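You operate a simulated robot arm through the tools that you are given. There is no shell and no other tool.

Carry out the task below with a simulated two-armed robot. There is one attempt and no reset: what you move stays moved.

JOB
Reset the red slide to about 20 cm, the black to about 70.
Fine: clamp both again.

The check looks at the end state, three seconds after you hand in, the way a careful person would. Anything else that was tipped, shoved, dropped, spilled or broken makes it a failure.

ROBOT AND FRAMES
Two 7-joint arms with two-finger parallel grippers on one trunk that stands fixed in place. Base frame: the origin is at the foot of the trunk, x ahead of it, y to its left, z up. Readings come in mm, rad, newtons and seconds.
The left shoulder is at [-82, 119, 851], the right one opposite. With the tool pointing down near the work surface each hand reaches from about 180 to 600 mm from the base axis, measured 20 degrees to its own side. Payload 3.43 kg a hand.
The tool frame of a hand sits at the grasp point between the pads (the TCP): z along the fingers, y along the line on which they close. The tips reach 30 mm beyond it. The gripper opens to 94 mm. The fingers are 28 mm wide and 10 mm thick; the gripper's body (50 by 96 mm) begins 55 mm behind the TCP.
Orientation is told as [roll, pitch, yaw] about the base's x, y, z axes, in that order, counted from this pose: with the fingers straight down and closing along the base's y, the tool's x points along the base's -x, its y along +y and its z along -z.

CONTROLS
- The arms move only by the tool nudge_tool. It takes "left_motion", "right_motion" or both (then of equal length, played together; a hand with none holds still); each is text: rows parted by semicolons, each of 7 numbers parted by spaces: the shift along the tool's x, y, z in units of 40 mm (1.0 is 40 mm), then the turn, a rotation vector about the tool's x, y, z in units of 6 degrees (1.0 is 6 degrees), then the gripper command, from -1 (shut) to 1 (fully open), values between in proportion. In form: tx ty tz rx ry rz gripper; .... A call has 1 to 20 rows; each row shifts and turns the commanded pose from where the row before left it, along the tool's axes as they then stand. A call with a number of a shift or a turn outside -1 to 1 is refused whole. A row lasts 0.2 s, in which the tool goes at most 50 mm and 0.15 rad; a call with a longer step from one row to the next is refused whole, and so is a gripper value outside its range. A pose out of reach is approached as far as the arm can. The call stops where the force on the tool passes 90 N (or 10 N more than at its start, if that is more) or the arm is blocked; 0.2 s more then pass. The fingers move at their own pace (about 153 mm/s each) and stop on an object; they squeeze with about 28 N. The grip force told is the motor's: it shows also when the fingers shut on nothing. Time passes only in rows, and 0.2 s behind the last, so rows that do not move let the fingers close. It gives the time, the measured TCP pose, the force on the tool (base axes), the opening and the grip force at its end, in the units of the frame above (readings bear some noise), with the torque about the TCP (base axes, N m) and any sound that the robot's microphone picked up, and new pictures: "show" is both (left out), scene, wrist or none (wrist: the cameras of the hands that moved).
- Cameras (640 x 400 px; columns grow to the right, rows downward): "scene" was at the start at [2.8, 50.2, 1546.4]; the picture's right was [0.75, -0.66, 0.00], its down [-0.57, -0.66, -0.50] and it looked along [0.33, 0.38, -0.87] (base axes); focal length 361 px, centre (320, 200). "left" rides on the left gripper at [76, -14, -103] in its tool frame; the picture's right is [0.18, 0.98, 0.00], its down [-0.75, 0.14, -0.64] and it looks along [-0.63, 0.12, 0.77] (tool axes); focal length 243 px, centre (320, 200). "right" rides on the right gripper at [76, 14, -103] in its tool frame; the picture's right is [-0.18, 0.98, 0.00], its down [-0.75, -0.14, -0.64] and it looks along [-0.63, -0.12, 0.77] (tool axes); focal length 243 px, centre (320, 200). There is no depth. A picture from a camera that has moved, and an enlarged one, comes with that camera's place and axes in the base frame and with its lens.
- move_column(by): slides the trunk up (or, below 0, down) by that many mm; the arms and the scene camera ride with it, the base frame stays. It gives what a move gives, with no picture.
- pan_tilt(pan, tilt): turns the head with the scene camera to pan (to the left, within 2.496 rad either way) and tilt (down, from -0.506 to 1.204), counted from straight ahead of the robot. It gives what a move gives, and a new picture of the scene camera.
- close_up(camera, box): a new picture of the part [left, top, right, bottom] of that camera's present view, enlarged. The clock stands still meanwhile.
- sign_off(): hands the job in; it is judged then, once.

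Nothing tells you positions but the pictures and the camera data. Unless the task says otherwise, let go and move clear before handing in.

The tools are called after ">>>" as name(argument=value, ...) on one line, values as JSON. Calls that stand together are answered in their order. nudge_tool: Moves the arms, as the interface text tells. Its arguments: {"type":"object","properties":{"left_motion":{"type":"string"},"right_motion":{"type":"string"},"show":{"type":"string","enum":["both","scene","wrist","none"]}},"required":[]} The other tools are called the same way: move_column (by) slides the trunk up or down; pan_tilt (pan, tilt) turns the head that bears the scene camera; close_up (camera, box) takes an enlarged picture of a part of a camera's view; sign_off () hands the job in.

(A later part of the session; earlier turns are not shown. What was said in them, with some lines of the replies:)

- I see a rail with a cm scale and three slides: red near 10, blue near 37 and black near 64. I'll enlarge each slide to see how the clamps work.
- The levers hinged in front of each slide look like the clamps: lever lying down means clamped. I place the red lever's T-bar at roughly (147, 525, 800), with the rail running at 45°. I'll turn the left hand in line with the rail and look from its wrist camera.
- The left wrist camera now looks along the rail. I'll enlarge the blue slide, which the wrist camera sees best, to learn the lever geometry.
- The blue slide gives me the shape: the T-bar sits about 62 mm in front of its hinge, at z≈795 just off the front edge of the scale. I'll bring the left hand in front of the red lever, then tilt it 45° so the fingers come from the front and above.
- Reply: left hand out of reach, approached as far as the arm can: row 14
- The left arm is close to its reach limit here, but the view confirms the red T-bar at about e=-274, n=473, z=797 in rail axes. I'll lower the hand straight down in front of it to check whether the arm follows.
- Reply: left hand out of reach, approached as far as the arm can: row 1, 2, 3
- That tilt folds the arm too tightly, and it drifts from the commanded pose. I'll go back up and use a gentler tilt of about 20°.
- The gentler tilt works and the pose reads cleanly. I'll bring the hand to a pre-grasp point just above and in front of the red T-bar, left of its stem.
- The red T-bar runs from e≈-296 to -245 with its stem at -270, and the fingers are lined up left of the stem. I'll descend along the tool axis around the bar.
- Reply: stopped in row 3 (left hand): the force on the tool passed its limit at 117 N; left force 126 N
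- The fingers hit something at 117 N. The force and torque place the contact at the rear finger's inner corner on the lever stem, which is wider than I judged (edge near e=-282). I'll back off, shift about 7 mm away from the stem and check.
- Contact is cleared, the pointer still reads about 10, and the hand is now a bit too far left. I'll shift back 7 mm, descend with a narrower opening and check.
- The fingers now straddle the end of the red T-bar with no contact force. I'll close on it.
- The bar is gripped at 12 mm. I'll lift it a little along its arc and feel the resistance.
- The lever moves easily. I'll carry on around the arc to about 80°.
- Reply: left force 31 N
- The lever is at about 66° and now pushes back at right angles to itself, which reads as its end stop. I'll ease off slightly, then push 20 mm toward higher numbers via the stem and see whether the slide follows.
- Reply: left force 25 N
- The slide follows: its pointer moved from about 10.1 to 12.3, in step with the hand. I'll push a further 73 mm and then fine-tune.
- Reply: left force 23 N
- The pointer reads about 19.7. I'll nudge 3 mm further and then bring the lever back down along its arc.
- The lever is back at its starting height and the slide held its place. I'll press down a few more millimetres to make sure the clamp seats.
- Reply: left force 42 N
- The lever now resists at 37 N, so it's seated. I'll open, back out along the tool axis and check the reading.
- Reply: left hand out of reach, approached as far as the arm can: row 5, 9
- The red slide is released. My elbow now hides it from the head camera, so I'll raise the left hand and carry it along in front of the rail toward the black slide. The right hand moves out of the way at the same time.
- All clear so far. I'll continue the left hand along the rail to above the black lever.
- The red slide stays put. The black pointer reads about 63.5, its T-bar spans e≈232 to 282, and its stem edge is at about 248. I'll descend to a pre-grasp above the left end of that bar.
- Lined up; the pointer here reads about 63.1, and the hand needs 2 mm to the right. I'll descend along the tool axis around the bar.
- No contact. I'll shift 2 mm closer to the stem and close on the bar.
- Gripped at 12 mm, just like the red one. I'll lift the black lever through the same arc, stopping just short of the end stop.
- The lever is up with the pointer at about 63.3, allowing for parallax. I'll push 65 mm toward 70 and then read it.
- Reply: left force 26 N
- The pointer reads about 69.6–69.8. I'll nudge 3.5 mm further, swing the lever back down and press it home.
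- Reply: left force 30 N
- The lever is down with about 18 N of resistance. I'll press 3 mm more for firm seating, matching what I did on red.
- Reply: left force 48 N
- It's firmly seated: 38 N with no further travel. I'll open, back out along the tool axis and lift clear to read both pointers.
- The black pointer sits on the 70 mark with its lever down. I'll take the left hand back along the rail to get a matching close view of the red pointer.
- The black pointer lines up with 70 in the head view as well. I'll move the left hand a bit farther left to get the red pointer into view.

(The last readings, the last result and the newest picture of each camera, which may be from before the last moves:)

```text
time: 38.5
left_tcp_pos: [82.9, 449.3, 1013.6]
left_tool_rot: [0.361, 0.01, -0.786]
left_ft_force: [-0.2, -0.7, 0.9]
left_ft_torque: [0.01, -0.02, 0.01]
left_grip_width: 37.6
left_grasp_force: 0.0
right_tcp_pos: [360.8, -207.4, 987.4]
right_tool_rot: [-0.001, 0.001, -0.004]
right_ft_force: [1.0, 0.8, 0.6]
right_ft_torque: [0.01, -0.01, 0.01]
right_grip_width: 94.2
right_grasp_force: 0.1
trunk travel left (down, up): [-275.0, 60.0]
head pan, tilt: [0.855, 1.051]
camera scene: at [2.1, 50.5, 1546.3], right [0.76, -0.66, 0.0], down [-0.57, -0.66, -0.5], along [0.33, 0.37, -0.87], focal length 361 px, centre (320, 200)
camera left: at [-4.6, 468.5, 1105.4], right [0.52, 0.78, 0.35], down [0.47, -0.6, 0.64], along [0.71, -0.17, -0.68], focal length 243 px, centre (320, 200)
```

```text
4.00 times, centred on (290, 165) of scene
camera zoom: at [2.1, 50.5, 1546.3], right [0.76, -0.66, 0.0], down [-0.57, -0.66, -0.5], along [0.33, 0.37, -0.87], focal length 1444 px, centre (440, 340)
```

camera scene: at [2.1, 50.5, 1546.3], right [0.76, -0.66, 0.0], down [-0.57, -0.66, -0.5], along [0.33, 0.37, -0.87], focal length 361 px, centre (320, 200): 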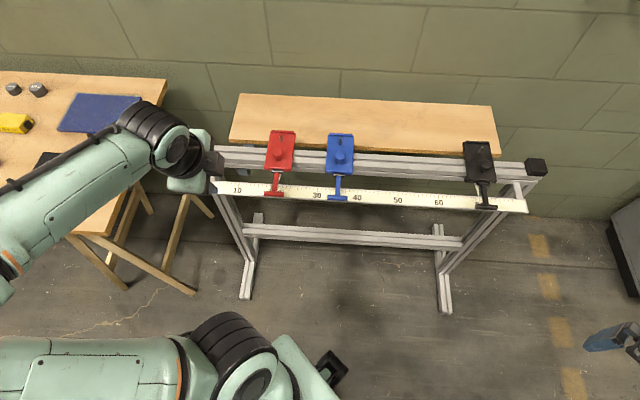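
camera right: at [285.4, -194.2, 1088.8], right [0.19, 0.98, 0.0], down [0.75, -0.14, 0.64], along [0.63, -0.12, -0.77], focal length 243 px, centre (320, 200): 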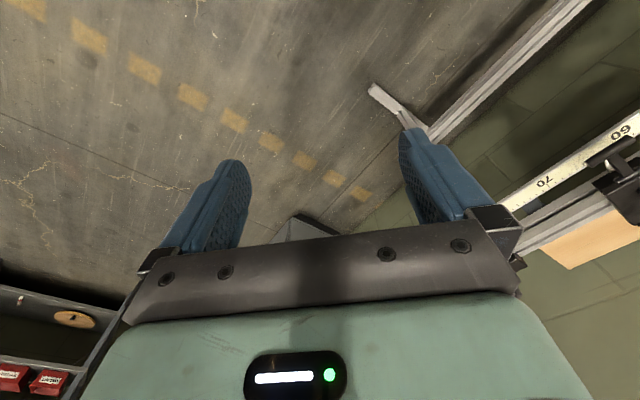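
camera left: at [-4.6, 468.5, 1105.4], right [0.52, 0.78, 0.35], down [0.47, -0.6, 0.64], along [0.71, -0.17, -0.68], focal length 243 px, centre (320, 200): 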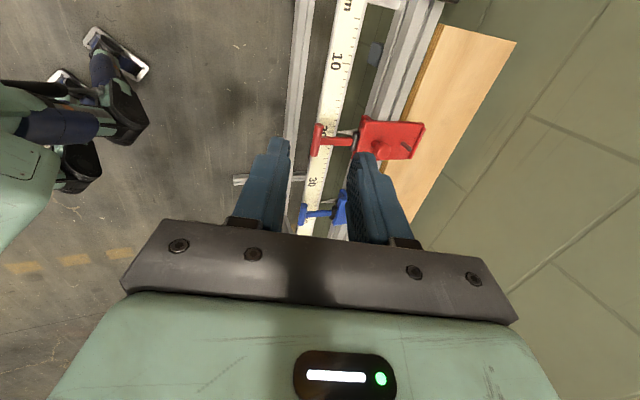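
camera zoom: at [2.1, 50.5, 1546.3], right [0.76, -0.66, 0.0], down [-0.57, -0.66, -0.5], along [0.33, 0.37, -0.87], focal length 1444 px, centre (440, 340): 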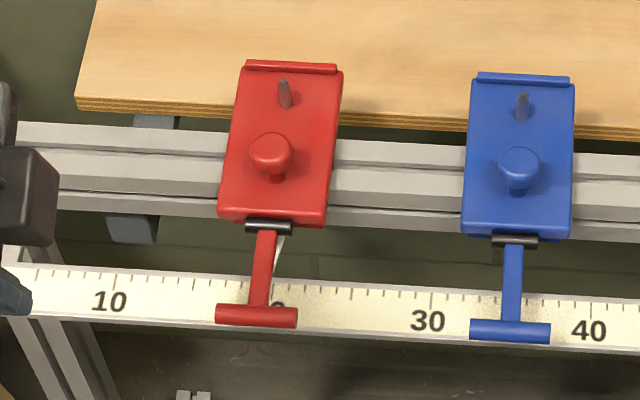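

Both pointers sit on their marks, red at 20 and black at 70. Both levers are back down at the same angle as before, blue still reads about 35, and both hands are clear, so I'm handing in.

>>> sign_off()

```text
The job is handed in.
```

The red slide is now at about 20 cm and the black at about 70 cm, and both are clamped again. I handed the job in but have no verdict back yet.

- **Red:** moved from about 10 to 20. In the final wrist view, the pointer sat on the 20 mark.
- **Black:** moved from about 63 to 70. Both the wrist and head views put the pointer on the 70 mark.
- **Clamps:** I pressed each lever down to about 37 N, and both ended at the same angle as before. I didn't push the slides afterwards to test whether the clamps hold.
- **Everything else:** the blue slide still reads about 35, and nothing else in view moved. Both hands had let go and were clear.

While I was reaching for the red lever, the left hand hit its stem at 117 N and stopped. I backed off, and the pointer still read about 10, with no change visible in the pictures.
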